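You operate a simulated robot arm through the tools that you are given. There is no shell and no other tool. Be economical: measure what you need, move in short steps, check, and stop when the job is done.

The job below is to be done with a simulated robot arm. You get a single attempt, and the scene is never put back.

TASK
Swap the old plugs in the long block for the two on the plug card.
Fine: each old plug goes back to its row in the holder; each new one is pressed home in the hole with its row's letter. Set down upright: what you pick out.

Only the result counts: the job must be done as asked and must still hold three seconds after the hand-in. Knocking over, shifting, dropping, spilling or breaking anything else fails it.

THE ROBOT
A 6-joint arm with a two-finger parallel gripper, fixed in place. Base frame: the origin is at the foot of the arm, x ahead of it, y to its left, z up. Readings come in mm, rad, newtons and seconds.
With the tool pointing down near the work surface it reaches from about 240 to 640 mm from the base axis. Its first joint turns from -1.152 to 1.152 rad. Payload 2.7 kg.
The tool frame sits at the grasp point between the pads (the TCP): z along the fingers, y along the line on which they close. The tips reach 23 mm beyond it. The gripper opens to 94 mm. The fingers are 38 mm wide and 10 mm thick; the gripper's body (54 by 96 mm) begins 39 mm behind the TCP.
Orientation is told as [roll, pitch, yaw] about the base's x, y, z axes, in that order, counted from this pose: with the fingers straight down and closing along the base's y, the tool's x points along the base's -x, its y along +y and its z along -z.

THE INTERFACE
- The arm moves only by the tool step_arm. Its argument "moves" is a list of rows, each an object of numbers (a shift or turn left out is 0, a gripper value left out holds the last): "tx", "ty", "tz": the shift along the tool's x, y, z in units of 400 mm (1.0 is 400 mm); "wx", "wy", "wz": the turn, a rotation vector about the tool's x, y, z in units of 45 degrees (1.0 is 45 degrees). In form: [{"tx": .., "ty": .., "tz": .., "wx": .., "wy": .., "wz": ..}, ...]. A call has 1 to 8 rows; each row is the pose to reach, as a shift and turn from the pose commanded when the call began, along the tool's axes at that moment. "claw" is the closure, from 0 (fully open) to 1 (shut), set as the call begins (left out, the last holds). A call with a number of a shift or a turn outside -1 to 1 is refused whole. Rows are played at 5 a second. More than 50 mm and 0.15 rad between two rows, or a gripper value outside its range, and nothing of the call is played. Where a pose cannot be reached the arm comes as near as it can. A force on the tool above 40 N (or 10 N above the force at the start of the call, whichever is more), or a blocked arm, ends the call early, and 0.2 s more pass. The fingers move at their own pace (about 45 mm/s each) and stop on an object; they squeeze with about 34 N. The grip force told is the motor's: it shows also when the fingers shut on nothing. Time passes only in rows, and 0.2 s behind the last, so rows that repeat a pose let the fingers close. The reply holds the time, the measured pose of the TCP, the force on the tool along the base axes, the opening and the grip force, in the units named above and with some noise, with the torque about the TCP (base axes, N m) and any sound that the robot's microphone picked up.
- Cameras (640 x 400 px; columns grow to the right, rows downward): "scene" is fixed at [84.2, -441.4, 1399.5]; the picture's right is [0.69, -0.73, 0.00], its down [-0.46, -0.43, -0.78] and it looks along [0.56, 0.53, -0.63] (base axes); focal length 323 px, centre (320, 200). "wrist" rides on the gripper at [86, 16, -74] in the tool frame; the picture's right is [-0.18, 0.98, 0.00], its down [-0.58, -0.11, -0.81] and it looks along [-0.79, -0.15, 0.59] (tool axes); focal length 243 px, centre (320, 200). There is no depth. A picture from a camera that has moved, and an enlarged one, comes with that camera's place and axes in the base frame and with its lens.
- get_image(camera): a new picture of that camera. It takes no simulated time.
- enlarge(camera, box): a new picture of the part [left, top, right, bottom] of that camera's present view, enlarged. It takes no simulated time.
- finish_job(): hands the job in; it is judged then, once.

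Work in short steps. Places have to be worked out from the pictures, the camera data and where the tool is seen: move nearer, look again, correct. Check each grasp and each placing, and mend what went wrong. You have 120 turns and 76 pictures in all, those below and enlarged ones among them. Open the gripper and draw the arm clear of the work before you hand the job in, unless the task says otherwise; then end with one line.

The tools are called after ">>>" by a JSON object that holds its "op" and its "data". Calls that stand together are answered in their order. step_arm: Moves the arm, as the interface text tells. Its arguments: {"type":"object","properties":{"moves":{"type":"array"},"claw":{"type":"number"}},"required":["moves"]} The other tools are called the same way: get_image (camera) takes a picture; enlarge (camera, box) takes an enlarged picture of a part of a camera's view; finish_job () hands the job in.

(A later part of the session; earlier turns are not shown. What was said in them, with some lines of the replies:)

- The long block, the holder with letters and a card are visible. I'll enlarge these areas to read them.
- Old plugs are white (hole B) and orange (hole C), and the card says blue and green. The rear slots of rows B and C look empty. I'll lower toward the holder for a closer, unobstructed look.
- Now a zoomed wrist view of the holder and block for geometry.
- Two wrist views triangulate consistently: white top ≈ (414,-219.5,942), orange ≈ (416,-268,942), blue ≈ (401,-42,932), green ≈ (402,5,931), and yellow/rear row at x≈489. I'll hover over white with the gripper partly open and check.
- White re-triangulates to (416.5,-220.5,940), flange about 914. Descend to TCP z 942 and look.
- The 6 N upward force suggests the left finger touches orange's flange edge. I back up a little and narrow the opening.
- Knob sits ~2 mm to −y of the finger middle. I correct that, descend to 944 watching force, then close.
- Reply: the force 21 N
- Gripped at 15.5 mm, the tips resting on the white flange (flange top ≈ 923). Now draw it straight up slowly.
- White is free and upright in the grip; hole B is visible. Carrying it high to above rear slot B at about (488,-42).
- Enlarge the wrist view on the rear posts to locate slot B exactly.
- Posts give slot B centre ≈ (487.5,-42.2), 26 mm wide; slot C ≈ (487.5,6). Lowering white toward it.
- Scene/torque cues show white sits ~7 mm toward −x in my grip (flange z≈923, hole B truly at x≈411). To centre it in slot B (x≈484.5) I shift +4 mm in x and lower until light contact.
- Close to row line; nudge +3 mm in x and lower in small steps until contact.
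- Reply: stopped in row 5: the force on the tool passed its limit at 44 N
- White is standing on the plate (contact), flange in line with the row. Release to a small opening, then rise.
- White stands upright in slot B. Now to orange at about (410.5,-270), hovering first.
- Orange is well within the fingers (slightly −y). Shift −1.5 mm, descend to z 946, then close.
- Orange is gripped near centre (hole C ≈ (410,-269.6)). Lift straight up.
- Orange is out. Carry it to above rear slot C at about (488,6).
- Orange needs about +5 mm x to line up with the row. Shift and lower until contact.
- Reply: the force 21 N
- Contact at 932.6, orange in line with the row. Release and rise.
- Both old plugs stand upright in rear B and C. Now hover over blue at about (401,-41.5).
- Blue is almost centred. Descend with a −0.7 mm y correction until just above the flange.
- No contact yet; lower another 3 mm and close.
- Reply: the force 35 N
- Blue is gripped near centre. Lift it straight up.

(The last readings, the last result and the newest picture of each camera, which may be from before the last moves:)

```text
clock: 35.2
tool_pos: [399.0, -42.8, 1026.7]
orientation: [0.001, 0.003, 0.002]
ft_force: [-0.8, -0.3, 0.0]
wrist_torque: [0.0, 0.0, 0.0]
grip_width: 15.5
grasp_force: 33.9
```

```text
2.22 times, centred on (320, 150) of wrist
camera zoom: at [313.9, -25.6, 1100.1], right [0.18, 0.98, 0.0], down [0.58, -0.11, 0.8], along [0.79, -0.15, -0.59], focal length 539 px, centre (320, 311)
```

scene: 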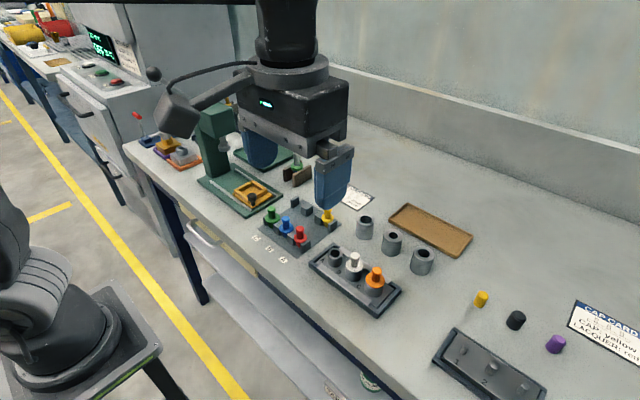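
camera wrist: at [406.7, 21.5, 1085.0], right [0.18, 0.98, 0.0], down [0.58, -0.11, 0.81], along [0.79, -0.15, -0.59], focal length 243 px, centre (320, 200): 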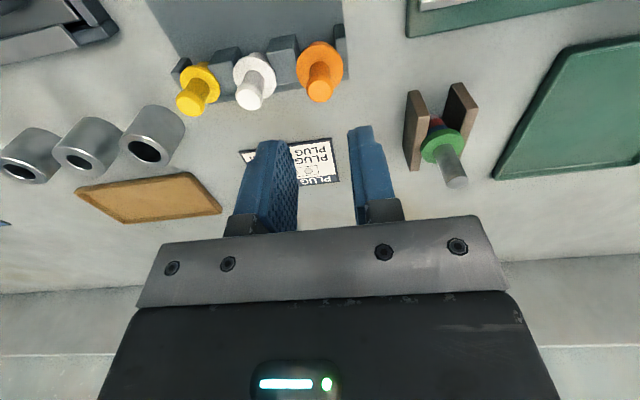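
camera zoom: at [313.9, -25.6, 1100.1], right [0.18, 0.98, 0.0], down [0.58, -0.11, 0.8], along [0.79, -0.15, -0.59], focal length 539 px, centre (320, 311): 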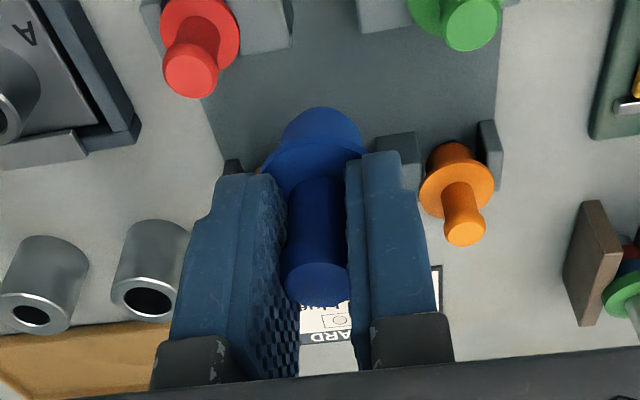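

Travel to above hole B (≈(410,-221.4)) and stop with the shank still above the tube.

>>> {"op": "step_arm", "data": {"moves": [{"tx": -0.006, "ty": -0.089}, {"tx": -0.011, "ty": -0.178}, {"tx": -0.017, "ty": -0.267}, {"tx": -0.022, "ty": -0.356}, {"tx": -0.0275, "ty": -0.446}, {"tx": -0.0275, "ty": -0.446, "tz": 0.08}, {"tx": -0.0275, "ty": -0.446, "tz": 0.12}, {"tx": -0.0275, "ty": -0.446, "tz": 0.12}]}}

>>> {"op": "enlarge", "data": {"camera": "wrist", "box": [240, 20, 400, 170]}}

>>> {"op": "enlarge", "data": {"camera": "scene", "box": [310, 210, 390, 290]}}

```text
clock: 37.0
tool_pos: [410.6, -220.5, 978.1]
orientation: [-0.002, 0.003, 0.001]
ft_force: [0.3, -0.9, -0.1]
wrist_torque: [0.02, 0.0, 0.02]
grip_width: 15.2
grasp_force: 33.6
```

```text
2.67 times, centred on (320, 95) of wrist
camera zoom: at [325.5, -205.0, 1051.7], right [0.18, 0.98, 0.0], down [0.58, -0.11, 0.8], along [0.79, -0.15, -0.59], focal length 647 px, centre (320, 480)
```

zoom: 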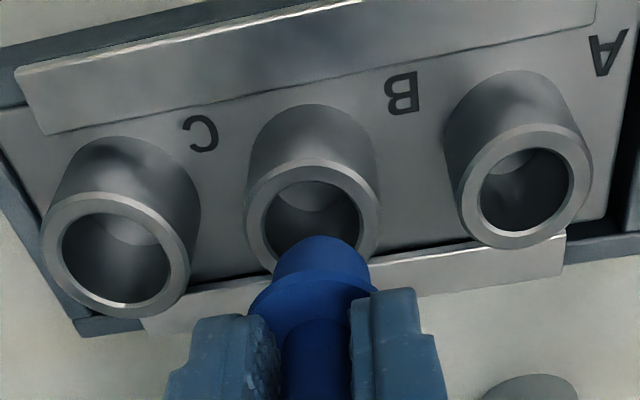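

```text
5.00 times, centred on (350, 250) of scene
camera zoom: at [84.2, -441.4, 1399.5], right [0.69, -0.73, 0.0], down [-0.46, -0.43, -0.78], along [0.56, 0.53, -0.63], focal length 1616 px, centre (170, -50)
```

zoom: 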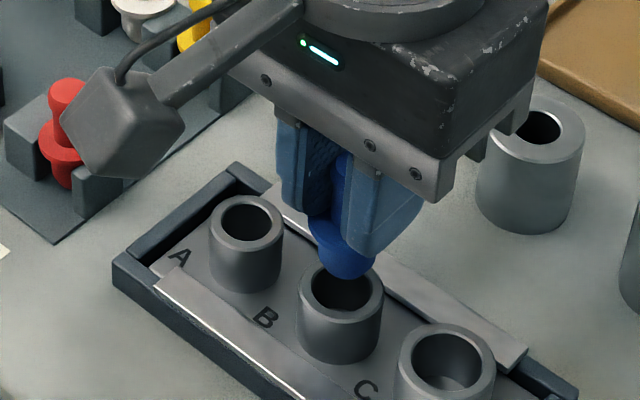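

Hole B and blue look closely aligned. By relative comparison the target TCP is ≈(409.2,-221.4). Nudge there, lower a bit, and check close-up.

>>> {"op": "step_arm", "data": {"moves": [{"tx": 0.003, "ty": -0.0015, "wy": -0.003}, {"tx": 0.003, "ty": -0.0015, "tz": 0.01, "wy": -0.003}, {"tx": 0.003, "ty": -0.0015, "tz": 0.01, "wy": -0.003}]}}

>>> {"op": "enlarge", "data": {"camera": "scene", "box": [330, 225, 380, 275]}}

>>> {"op": "enlarge", "data": {"camera": "wrist", "box": [260, 40, 380, 160]}}

```text
clock: 37.8
tool_pos: [409.7, -221.9, 975.8]
orientation: [0.0, 0.001, 0.0]
ft_force: [0.3, 0.1, 0.9]
wrist_torque: [0.01, -0.02, 0.01]
grip_width: 15.6
grasp_force: 33.8
```

```text
8.00 times, centred on (355, 250) of scene
camera zoom: at [84.2, -441.4, 1399.5], right [0.69, -0.73, 0.0], down [-0.46, -0.43, -0.78], along [0.56, 0.53, -0.63], focal length 2586 px, centre (40, -200)
```

zoom: 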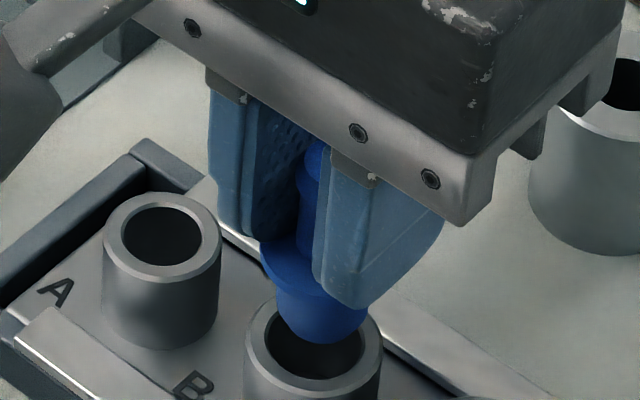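

```text
3.33 times, centred on (320, 100) of wrist
camera zoom: at [323.9, -206.1, 1047.7], right [0.18, 0.98, 0.0], down [0.58, -0.11, 0.81], along [0.79, -0.15, -0.59], focal length 809 px, centre (320, 533)
```

zoom: 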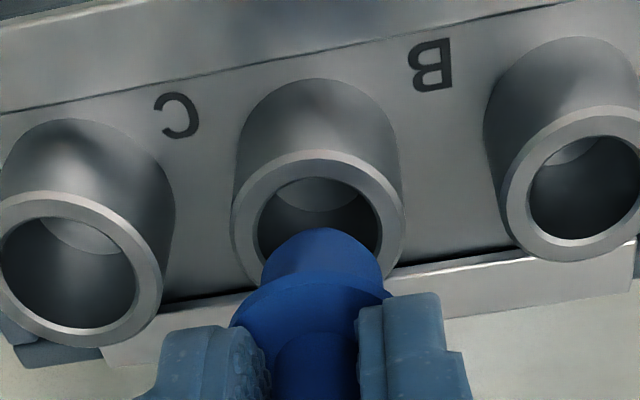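

Scene close-up suggests ~1.5 mm −x is needed. Apply it and lower gently into the tube, watching force.

>>> {"op": "step_arm", "data": {"moves": [{"tx": 0.004}, {"tx": 0.004, "tz": 0.01}, {"tx": 0.004, "tz": 0.02}, {"tx": 0.004, "tz": 0.026}, {"tx": 0.004, "tz": 0.032}]}}

>>> {"op": "enlarge", "data": {"camera": "scene", "box": [330, 225, 380, 275]}}

>>> {"op": "enlarge", "data": {"camera": "wrist", "box": [260, 40, 380, 160]}}

```text
clock: 39.0
tool_pos: [407.2, -222.9, 960.9]
orientation: [0.001, 0.001, 0.0]
ft_force: [0.0, 1.1, 0.6]
wrist_torque: [0.01, -0.01, 0.01]
grip_width: 15.4
grasp_force: 34.1
```

```text
8.00 times, centred on (355, 250) of scene
camera zoom: at [84.2, -441.4, 1399.5], right [0.69, -0.73, 0.0], down [-0.46, -0.43, -0.78], along [0.56, 0.53, -0.63], focal length 2586 px, centre (40, -200)
```

zoom: 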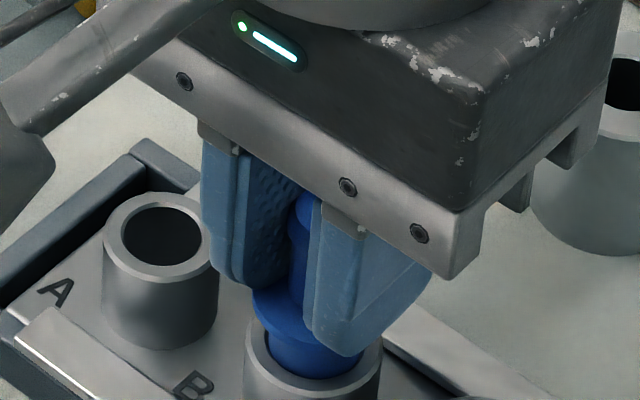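

```text
3.33 times, centred on (320, 100) of wrist
camera zoom: at [321.6, -206.6, 1034.1], right [0.18, 0.98, 0.0], down [0.58, -0.11, 0.81], along [0.79, -0.15, -0.59], focal length 809 px, centre (320, 533)
```

zoom: 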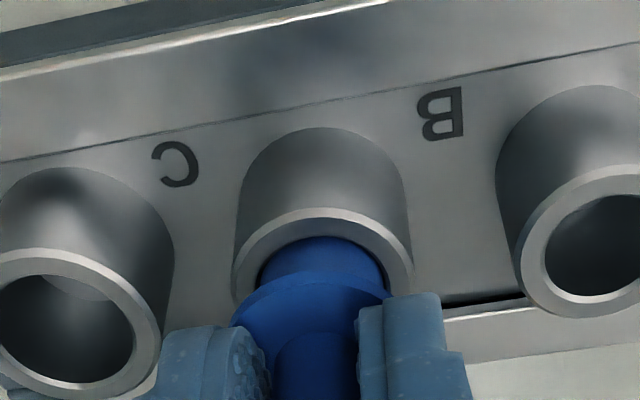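

The shank is entering the tube without force. Keep lowering in small steps toward the seat (TCP ≈ 946).

>>> {"op": "step_arm", "data": {"moves": [{"tz": 0.005}, {"tz": 0.01}, {"tz": 0.015}, {"tz": 0.02}, {"tz": 0.025}, {"tz": 0.03}, {"tz": 0.034}, {"tz": 0.037}]}}

>>> {"op": "enlarge", "data": {"camera": "scene", "box": [330, 225, 380, 275]}}

>>> {"op": "enlarge", "data": {"camera": "wrist", "box": [260, 40, 380, 160]}}

```text
clock: 40.8
tool_pos: [408.1, -221.7, 948.8]
orientation: [-0.001, 0.0, 0.0]
ft_force: [-0.3, -1.9, 6.8]
wrist_torque: [0.0, 0.03, 0.01]
grip_width: 15.2
grasp_force: 34.0
```

```text
8.00 times, centred on (355, 250) of scene
camera zoom: at [84.0, -441.4, 1399.5], right [0.69, -0.73, 0.0], down [-0.46, -0.43, -0.78], along [0.56, 0.53, -0.63], focal length 2586 px, centre (40, -200)
```

zoom: 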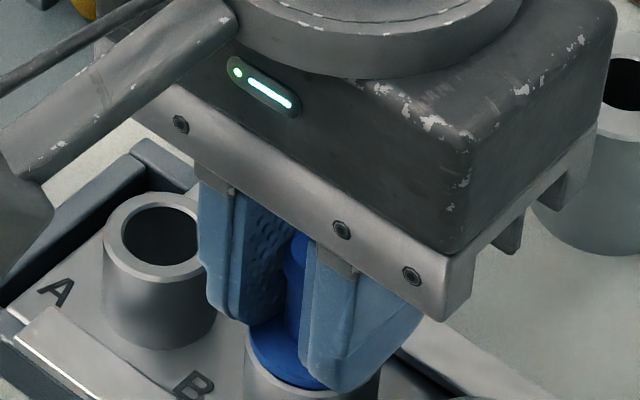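

```text
3.33 times, centred on (320, 100) of wrist
camera zoom: at [321.8, -206.0, 1020.6], right [0.18, 0.98, 0.0], down [0.58, -0.11, 0.81], along [0.79, -0.15, -0.59], focal length 809 px, centre (320, 533)
```

zoom: 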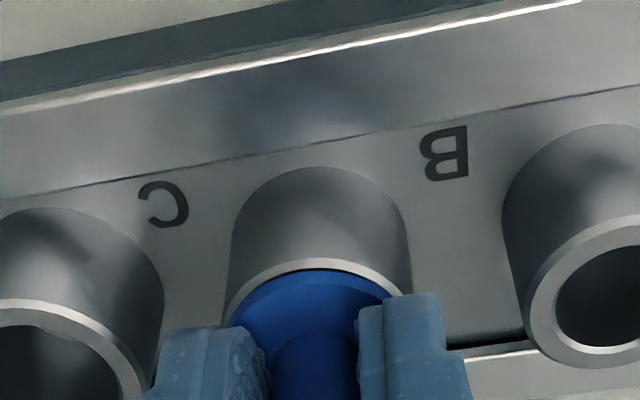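

Flange nearly on the rim with light force. Press home with more downward command.

>>> {"op": "step_arm", "data": {"moves": [{"tz": 0.005}, {"tz": 0.01}, {"tz": 0.015}, {"tz": 0.02}, {"tz": 0.025}]}}

>>> {"op": "enlarge", "data": {"camera": "wrist", "box": [260, 40, 380, 160]}}

```text
clock: 41.5
tool_pos: [407.7, -221.7, 946.1]
orientation: [-0.005, -0.002, 0.003]
ft_force: [-5.8, 2.0, 5.7]
wrist_torque: [0.1, 0.16, 0.02]
grip_width: 15.2
grasp_force: 34.0
stopped in row 3: the force on the tool passed its limit at 45 N (the readings are from after the stop); the commanded pose is now the measured one
```

```text
3.33 times, centred on (320, 100) of wrist
camera zoom: at [321.8, -206.0, 1018.8], right [0.18, 0.98, 0.0], down [0.58, -0.11, 0.81], along [0.79, -0.15, -0.59], focal length 809 px, centre (320, 533)
```

zoom: 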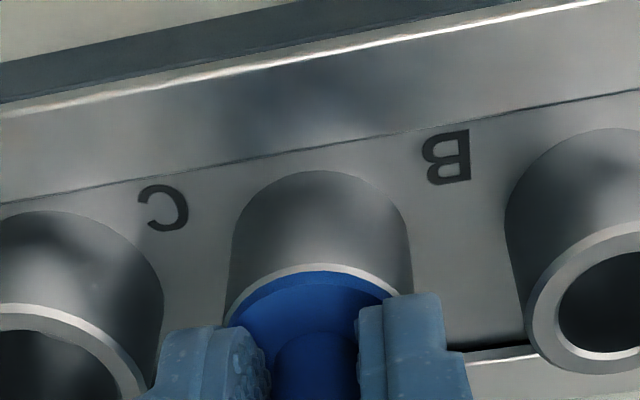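

Hard stop at 946.1, the same height as white was: blue is home in B. Release and rise.

>>> {"op": "step_arm", "data": {"moves": [{"tz": 0}, {"tz": 0}, {"tz": 0}], "claw": 0.68}}

>>> {"op": "step_arm", "data": {"moves": [{"tz": -0.02}, {"tz": -0.06}, {"tz": -0.12}, {"tz": -0.2}, {"tz": -0.2}]}}

>>> {"op": "enlarge", "data": {"camera": "wrist", "box": [220, 0, 440, 180]}}

>>> {"op": "enlarge", "data": {"camera": "scene", "box": [310, 215, 400, 305]}}

```text
clock: 42.3
tool_pos: [409.2, -221.0, 946.5]
orientation: [-0.004, -0.006, 0.002]
ft_force: [2.0, -4.0, 5.5]
wrist_torque: [-0.03, -0.03, -0.02]
grip_width: 28.6
grasp_force: 0.0
```

```text
clock: 43.5
tool_pos: [408.6, -222.9, 1026.7]
orientation: [-0.004, -0.003, 0.002]
ft_force: [-0.3, 0.1, 0.8]
wrist_torque: [0.01, 0.0, 0.0]
grip_width: 30.2
grasp_force: 0.1
```

```text
2.22 times, centred on (330, 90) of wrist
camera zoom: at [322.0, -205.8, 1099.2], right [0.18, 0.98, 0.0], down [0.58, -0.11, 0.81], along [0.79, -0.15, -0.59], focal length 539 px, centre (298, 444)
```

zoom: 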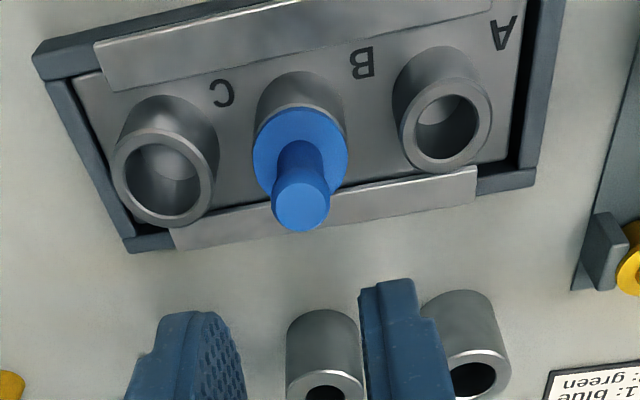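

```text
4.44 times, centred on (355, 260) of scene
camera zoom: at [84.1, -441.4, 1399.5], right [0.69, -0.73, 0.0], down [-0.46, -0.43, -0.78], along [0.56, 0.53, -0.63], focal length 1437 px, centre (164, -67)
```

zoom: 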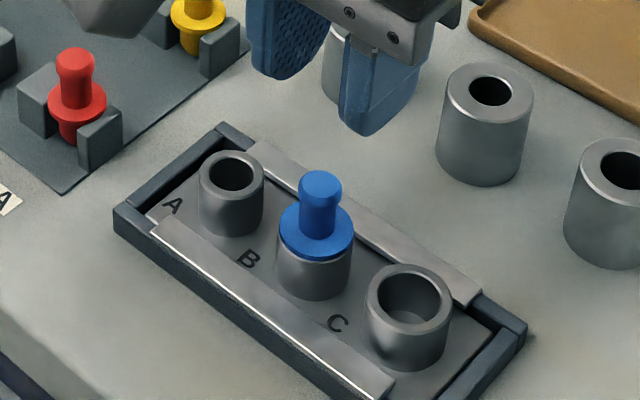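

Blue sits flush in B. Now hover over green at about (400,5).

>>> {"op": "step_arm", "data": {"moves": [{"tx": 0.004, "ty": 0.095, "wx": -0.005, "wy": 0.005}, {"tx": 0.007, "ty": 0.19, "wx": -0.005, "wy": 0.005}, {"tx": 0.011, "ty": 0.285, "wx": -0.005, "wy": 0.005}, {"tx": 0.014, "ty": 0.38, "wx": -0.005, "wy": 0.005}, {"tx": 0.018, "ty": 0.475, "wx": -0.005, "wy": 0.005}, {"tx": 0.0215, "ty": 0.57, "wx": -0.005, "wy": 0.005}, {"tx": 0.0215, "ty": 0.57, "tz": 0.09, "wx": -0.005, "wy": 0.005}, {"tx": 0.0215, "ty": 0.57, "tz": 0.16, "wx": -0.005, "wy": 0.005}], "claw": 0.64}}

>>> {"op": "enlarge", "data": {"camera": "wrist", "box": [220, 40, 420, 220]}}

```text
clock: 45.3
tool_pos: [398.6, 6.2, 962.9]
orientation: [0.001, -0.001, 0.002]
ft_force: [0.4, 0.0, 0.5]
wrist_torque: [-0.03, -0.01, 0.02]
grip_width: 33.7
grasp_force: 0.0
```

```text
2.22 times, centred on (320, 130) of wrist
camera zoom: at [313.7, 21.5, 1035.1], right [0.18, 0.98, 0.0], down [0.58, -0.11, 0.81], along [0.79, -0.15, -0.59], focal length 539 px, centre (320, 356)
```

zoom: 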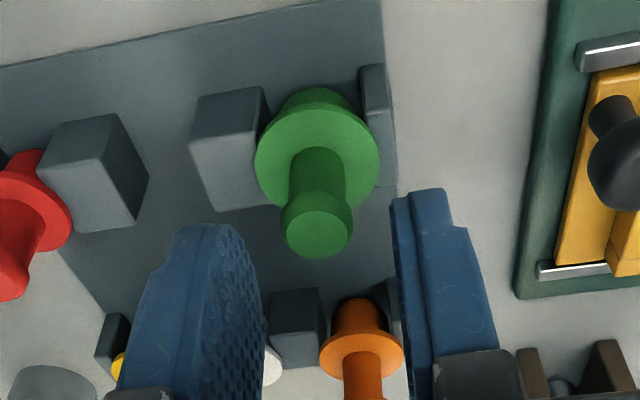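

Green is ~2 mm to −y. Correct and descend to light contact, then close.

>>> {"op": "step_arm", "data": {"moves": [{"ty": -0.005, "tz": 0.025}, {"ty": -0.005, "tz": 0.045}, {"ty": -0.005, "tz": 0.06}, {"ty": -0.005, "tz": 0.068}, {"ty": -0.005, "tz": 0.074}, {"ty": -0.005, "tz": 0.076}]}}

>>> {"op": "step_arm", "data": {"moves": [{"tz": 0}, {"tz": 0}, {"tz": 0}, {"tz": 0}], "claw": 1.0}}

>>> {"op": "enlarge", "data": {"camera": "wrist", "box": [220, 60, 420, 240]}}

```text
clock: 46.7
tool_pos: [400.1, 4.8, 931.2]
orientation: [0.003, -0.002, 0.002]
ft_force: [-2.0, -1.1, 10.1]
wrist_torque: [0.16, 0.02, 0.04]
grip_width: 33.4
grasp_force: 0.0
```

```text
clock: 47.7
tool_pos: [400.1, 3.4, 932.0]
orientation: [0.003, -0.004, 0.002]
ft_force: [2.3, 5.1, 27.9]
wrist_torque: [0.08, -0.09, -0.02]
grip_width: 16.0
grasp_force: 33.9
```

```text
2.22 times, centred on (320, 150) of wrist
camera zoom: at [313.5, 20.3, 1004.6], right [0.18, 0.98, 0.0], down [0.58, -0.11, 0.81], along [0.8, -0.15, -0.59], focal length 539 px, centre (320, 311)
```

zoom: 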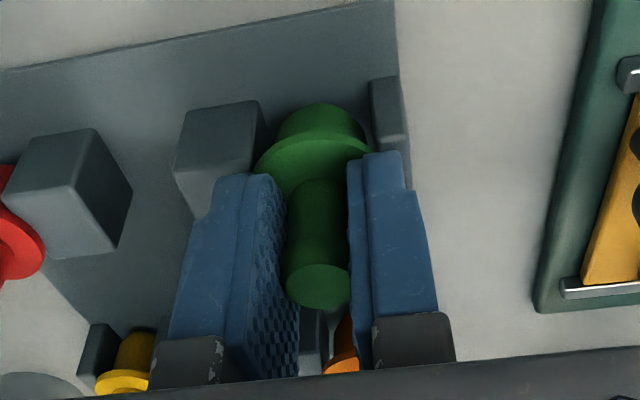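

Green gripped, same seating as blue. Lift it.

>>> {"op": "step_arm", "data": {"moves": [{"tz": -0.01}, {"tz": -0.03}, {"tz": -0.06, "wx": 0.003, "wy": 0.004}, {"tz": -0.1, "wx": 0.003, "wy": 0.004}, {"tz": -0.16, "wx": 0.003, "wy": 0.004}, {"tz": -0.24, "wx": 0.003, "wy": 0.004}, {"tz": -0.24, "wx": 0.003, "wy": 0.004}]}}

>>> {"op": "step_arm", "data": {"moves": [{"tx": 0, "ty": 0}]}}

```text
clock: 49.3
tool_pos: [399.6, 2.7, 1025.9]
orientation: [-0.003, 0.006, 0.002]
ft_force: [-0.1, 0.8, -0.1]
wrist_torque: [0.01, 0.03, -0.01]
grip_width: 15.9
grasp_force: 34.4
```

```text
clock: 49.7
tool_pos: [400.1, 2.5, 1025.6]
orientation: [-0.001, 0.004, 0.003]
ft_force: [0.8, 0.1, -0.6]
wrist_torque: [0.0, 0.02, -0.02]
grip_width: 15.9
grasp_force: 33.8
```

Travel to above hole C at about (408.3,-269.8).

>>> {"op": "step_arm", "data": {"moves": [{"tx": -0.003, "ty": -0.0975, "wy": -0.005}, {"tx": -0.006, "ty": -0.195, "wy": -0.005}, {"tx": -0.009, "ty": -0.2925, "wy": -0.005}, {"tx": -0.012, "ty": -0.39, "wy": -0.005}, {"tx": -0.015, "ty": -0.4875, "wy": -0.005}, {"tx": -0.018, "ty": -0.585, "wy": -0.005}, {"tx": -0.021, "ty": -0.682, "wy": -0.005}, {"tx": -0.021, "ty": -0.682, "tz": 0.1, "wy": -0.005}]}}

>>> {"op": "step_arm", "data": {"moves": [{"tz": 0.025}, {"tz": 0.025}]}}

>>> {"op": "enlarge", "data": {"camera": "scene", "box": [345, 235, 395, 285]}}

>>> {"op": "enlarge", "data": {"camera": "wrist", "box": [260, 40, 380, 160]}}

```text
clock: 51.5
tool_pos: [408.3, -270.8, 986.3]
orientation: [-0.002, 0.001, 0.002]
ft_force: [0.7, 0.0, 0.7]
wrist_torque: [-0.02, 0.03, 0.0]
grip_width: 15.6
grasp_force: 33.6
```

```text
clock: 52.1
tool_pos: [407.9, -270.5, 977.8]
orientation: [-0.001, 0.0, 0.004]
ft_force: [0.1, 1.0, 0.3]
wrist_torque: [0.0, -0.02, 0.0]
grip_width: 15.9
grasp_force: 33.8
```

```text
8.00 times, centred on (370, 260) of scene
camera zoom: at [84.2, -441.4, 1399.5], right [0.69, -0.73, 0.0], down [-0.46, -0.43, -0.78], along [0.56, 0.53, -0.63], focal length 2586 px, centre (-80, -280)
```

zoom: 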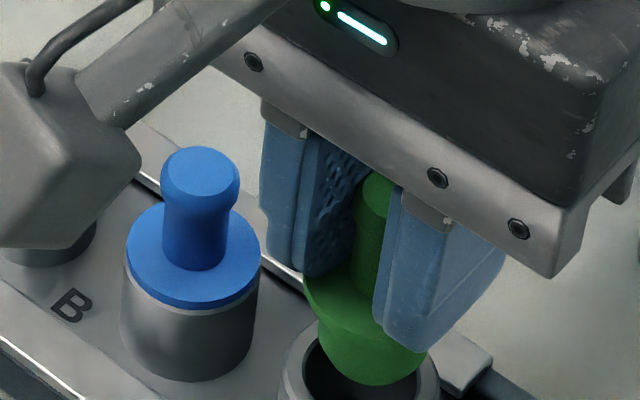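

```text
3.33 times, centred on (320, 100) of wrist
camera zoom: at [322.0, -254.3, 1050.2], right [0.18, 0.98, 0.0], down [0.58, -0.11, 0.81], along [0.79, -0.15, -0.59], focal length 809 px, centre (320, 533)
```

zoom: 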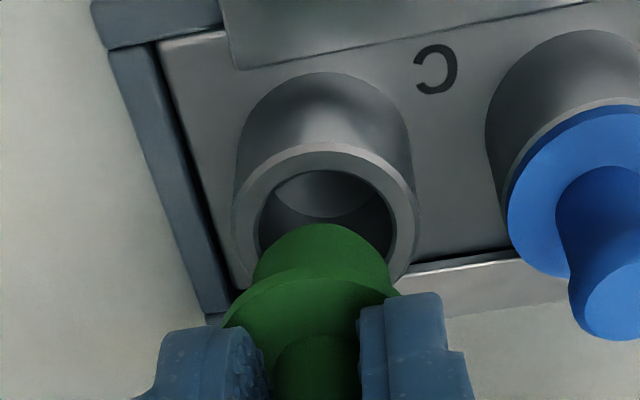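

Wrist view shows hole C ~0.9 mm to +y of the shank. Correct and lower into the mouth.

>>> {"op": "step_arm", "data": {"moves": [{"ty": 0.002}, {"ty": 0.002, "tz": 0.01}, {"ty": 0.002, "tz": 0.02}, {"ty": 0.002, "tz": 0.03}, {"ty": 0.002, "tz": 0.038}, {"ty": 0.002, "tz": 0.038}]}}

>>> {"op": "enlarge", "data": {"camera": "wrist", "box": [260, 40, 380, 160]}}

>>> {"op": "enlarge", "data": {"camera": "scene", "box": [345, 245, 395, 295]}}

```text
clock: 53.5
tool_pos: [408.7, -268.3, 962.6]
orientation: [-0.004, -0.001, 0.001]
ft_force: [-9.7, 0.7, 22.2]
wrist_torque: [0.02, 0.2, -0.02]
grip_width: 15.8
grasp_force: 34.9
```

```text
3.33 times, centred on (320, 100) of wrist
camera zoom: at [322.3, -253.3, 1036.2], right [0.18, 0.98, 0.0], down [0.58, -0.11, 0.81], along [0.79, -0.15, -0.59], focal length 809 px, centre (320, 533)
```

zoom: 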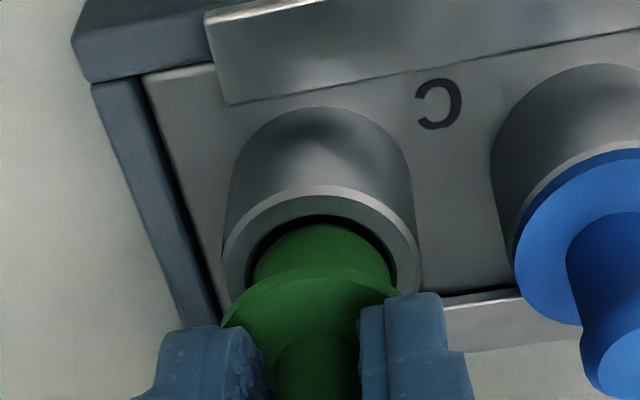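

```text
8.00 times, centred on (370, 270) of scene
camera zoom: at [83.6, -441.2, 1399.6], right [0.69, -0.73, 0.0], down [-0.46, -0.43, -0.78], along [0.56, 0.53, -0.63], focal length 2586 px, centre (-80, -360)
```

zoom: 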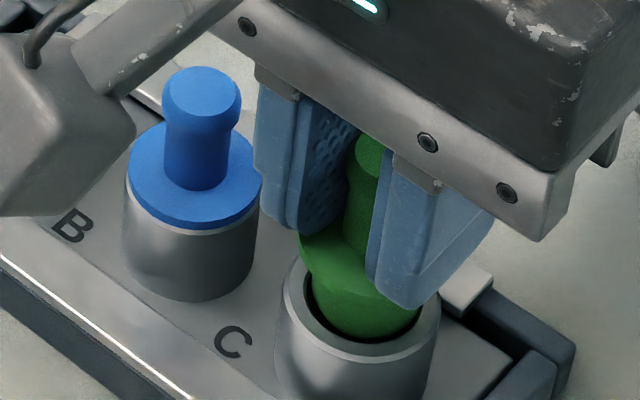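

The push is toward −x, with a visible gap on the −x side: plug is ~1.5 mm too far +x. Raise slightly, shift −1.6 mm, and try again.

>>> {"op": "step_arm", "data": {"moves": [{"tz": -0.008}, {"tx": 0.004, "tz": -0.008}, {"tx": 0.004, "tz": -0.002}, {"tx": 0.004, "tz": 0.004}, {"tx": 0.004, "tz": 0.009}, {"tx": 0.004, "tz": 0.014}]}}

>>> {"op": "enlarge", "data": {"camera": "wrist", "box": [260, 40, 380, 160]}}

```text
clock: 54.9
tool_pos: [407.7, -268.7, 956.4]
orientation: [-0.001, -0.001, 0.002]
ft_force: [4.0, 0.8, 2.9]
wrist_torque: [0.03, -0.09, 0.01]
grip_width: 15.9
grasp_force: 34.0
```

```text
3.33 times, centred on (320, 100) of wrist
camera zoom: at [320.7, -253.0, 1029.0], right [0.18, 0.98, 0.0], down [0.58, -0.11, 0.81], along [0.79, -0.15, -0.59], focal length 809 px, centre (320, 533)
```

zoom: 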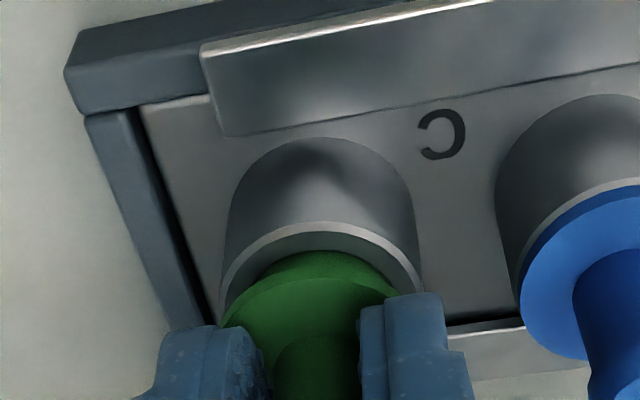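

It is going in; small +x force, so ease +0.5 mm and keep lowering.

>>> {"op": "step_arm", "data": {"moves": [{"tx": -0.0015, "tz": 0.004}, {"tx": -0.0015, "tz": 0.009}, {"tx": -0.0015, "tz": 0.014}, {"tx": -0.0015, "tz": 0.019}, {"tx": -0.0015, "tz": 0.024}, {"tx": -0.0015, "tz": 0.029}, {"tx": -0.0015, "tz": 0.034}, {"tx": -0.0015, "tz": 0.039}]}}

>>> {"op": "enlarge", "data": {"camera": "wrist", "box": [260, 40, 380, 160]}}

```text
clock: 56.6
tool_pos: [407.1, -268.5, 945.6]
orientation: [-0.002, -0.004, 0.004]
ft_force: [-4.1, 2.4, 5.4]
wrist_torque: [0.1, 0.14, -0.01]
grip_width: 15.8
grasp_force: 34.2
stopped in row 8: the force on the tool passed its limit at 43 N (the readings are from after the stop); the commanded pose is now the measured one
```

```text
3.33 times, centred on (320, 100) of wrist
camera zoom: at [320.9, -253.0, 1018.6], right [0.18, 0.98, 0.0], down [0.58, -0.1, 0.81], along [0.8, -0.15, -0.59], focal length 809 px, centre (320, 533)
```

zoom: 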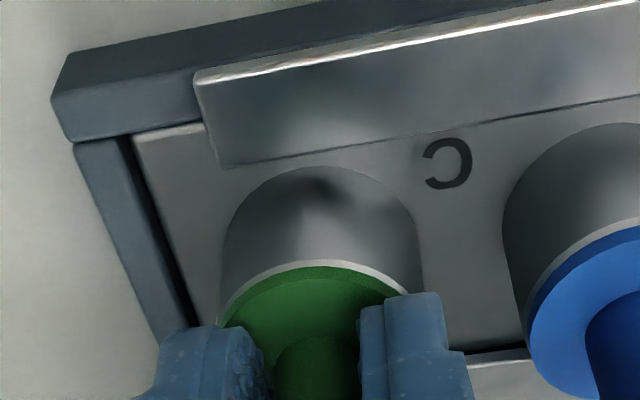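

Hard stop at 945.6 with the flange on the rim: green is home. Release and rise clear, then check everything.

>>> {"op": "step_arm", "data": {"moves": [{"tz": 0}, {"tz": 0}, {"tz": 0}], "claw": 0.68}}

>>> {"op": "step_arm", "data": {"moves": [{"tz": -0.02}, {"tz": -0.06}, {"tz": -0.12}, {"tz": -0.22}, {"tz": -0.32}, {"tz": -0.42}, {"tz": -0.52}, {"tx": 0.1, "tz": -0.57}]}}

>>> {"op": "enlarge", "data": {"camera": "scene", "box": [240, 170, 420, 320]}}

>>> {"op": "get_image", "data": {"camera": "wrist"}}

```text
clock: 57.4
tool_pos: [408.3, -269.5, 945.8]
orientation: [-0.005, -0.007, 0.0]
ft_force: [2.2, -5.7, 5.9]
wrist_torque: [-0.06, -0.06, 0.01]
grip_width: 29.0
grasp_force: 0.1
```

```text
clock: 59.2
tool_pos: [365.0, -266.6, 1173.4]
orientation: [-0.003, -0.005, 0.002]
ft_force: [0.5, 0.8, -0.5]
wrist_torque: [0.04, 0.0, -0.02]
grip_width: 30.1
grasp_force: 0.2
```

```text
2.67 times, centred on (330, 245) of scene
camera zoom: at [84.2, -441.4, 1399.5], right [0.69, -0.73, 0.0], down [-0.46, -0.43, -0.78], along [0.56, 0.53, -0.63], focal length 862 px, centre (293, 80)
```

zoom: 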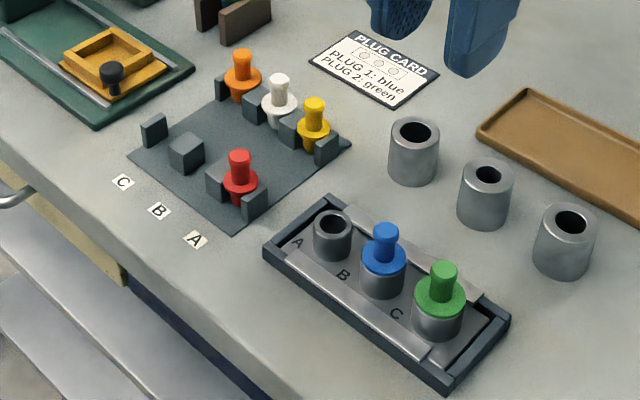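

```text
12 pictures are left
camera wrist: at [279.5, -250.5, 1246.1], right [0.18, 0.98, 0.0], down [0.58, -0.1, 0.81], along [0.79, -0.15, -0.59], focal length 243 px, centre (320, 200)
```

wrist: 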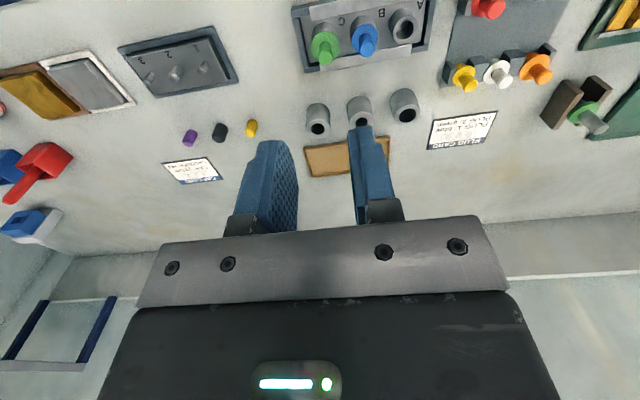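

Everything is in place and the arm is clear. Open fully, then hand in.

>>> {"op": "step_arm", "data": {"moves": [{"tz": 0}, {"tz": 0}, {"tz": 0}, {"tz": 0}], "claw": 0}}

>>> {"op": "finish_job", "data": {}}

```text
clock: 60.2
tool_pos: [366.4, -267.9, 1172.8]
orientation: [-0.003, -0.004, 0.001]
ft_force: [-0.2, -0.7, -1.0]
wrist_torque: [0.01, -0.02, 0.02]
grip_width: 94.0
grasp_force: 0.1
```

```text
The job is handed in.
```

The swap is done and handed in: blue is pressed home in hole B and green in hole C, and the old white and orange plugs stand upright in rows B and C of the holder.
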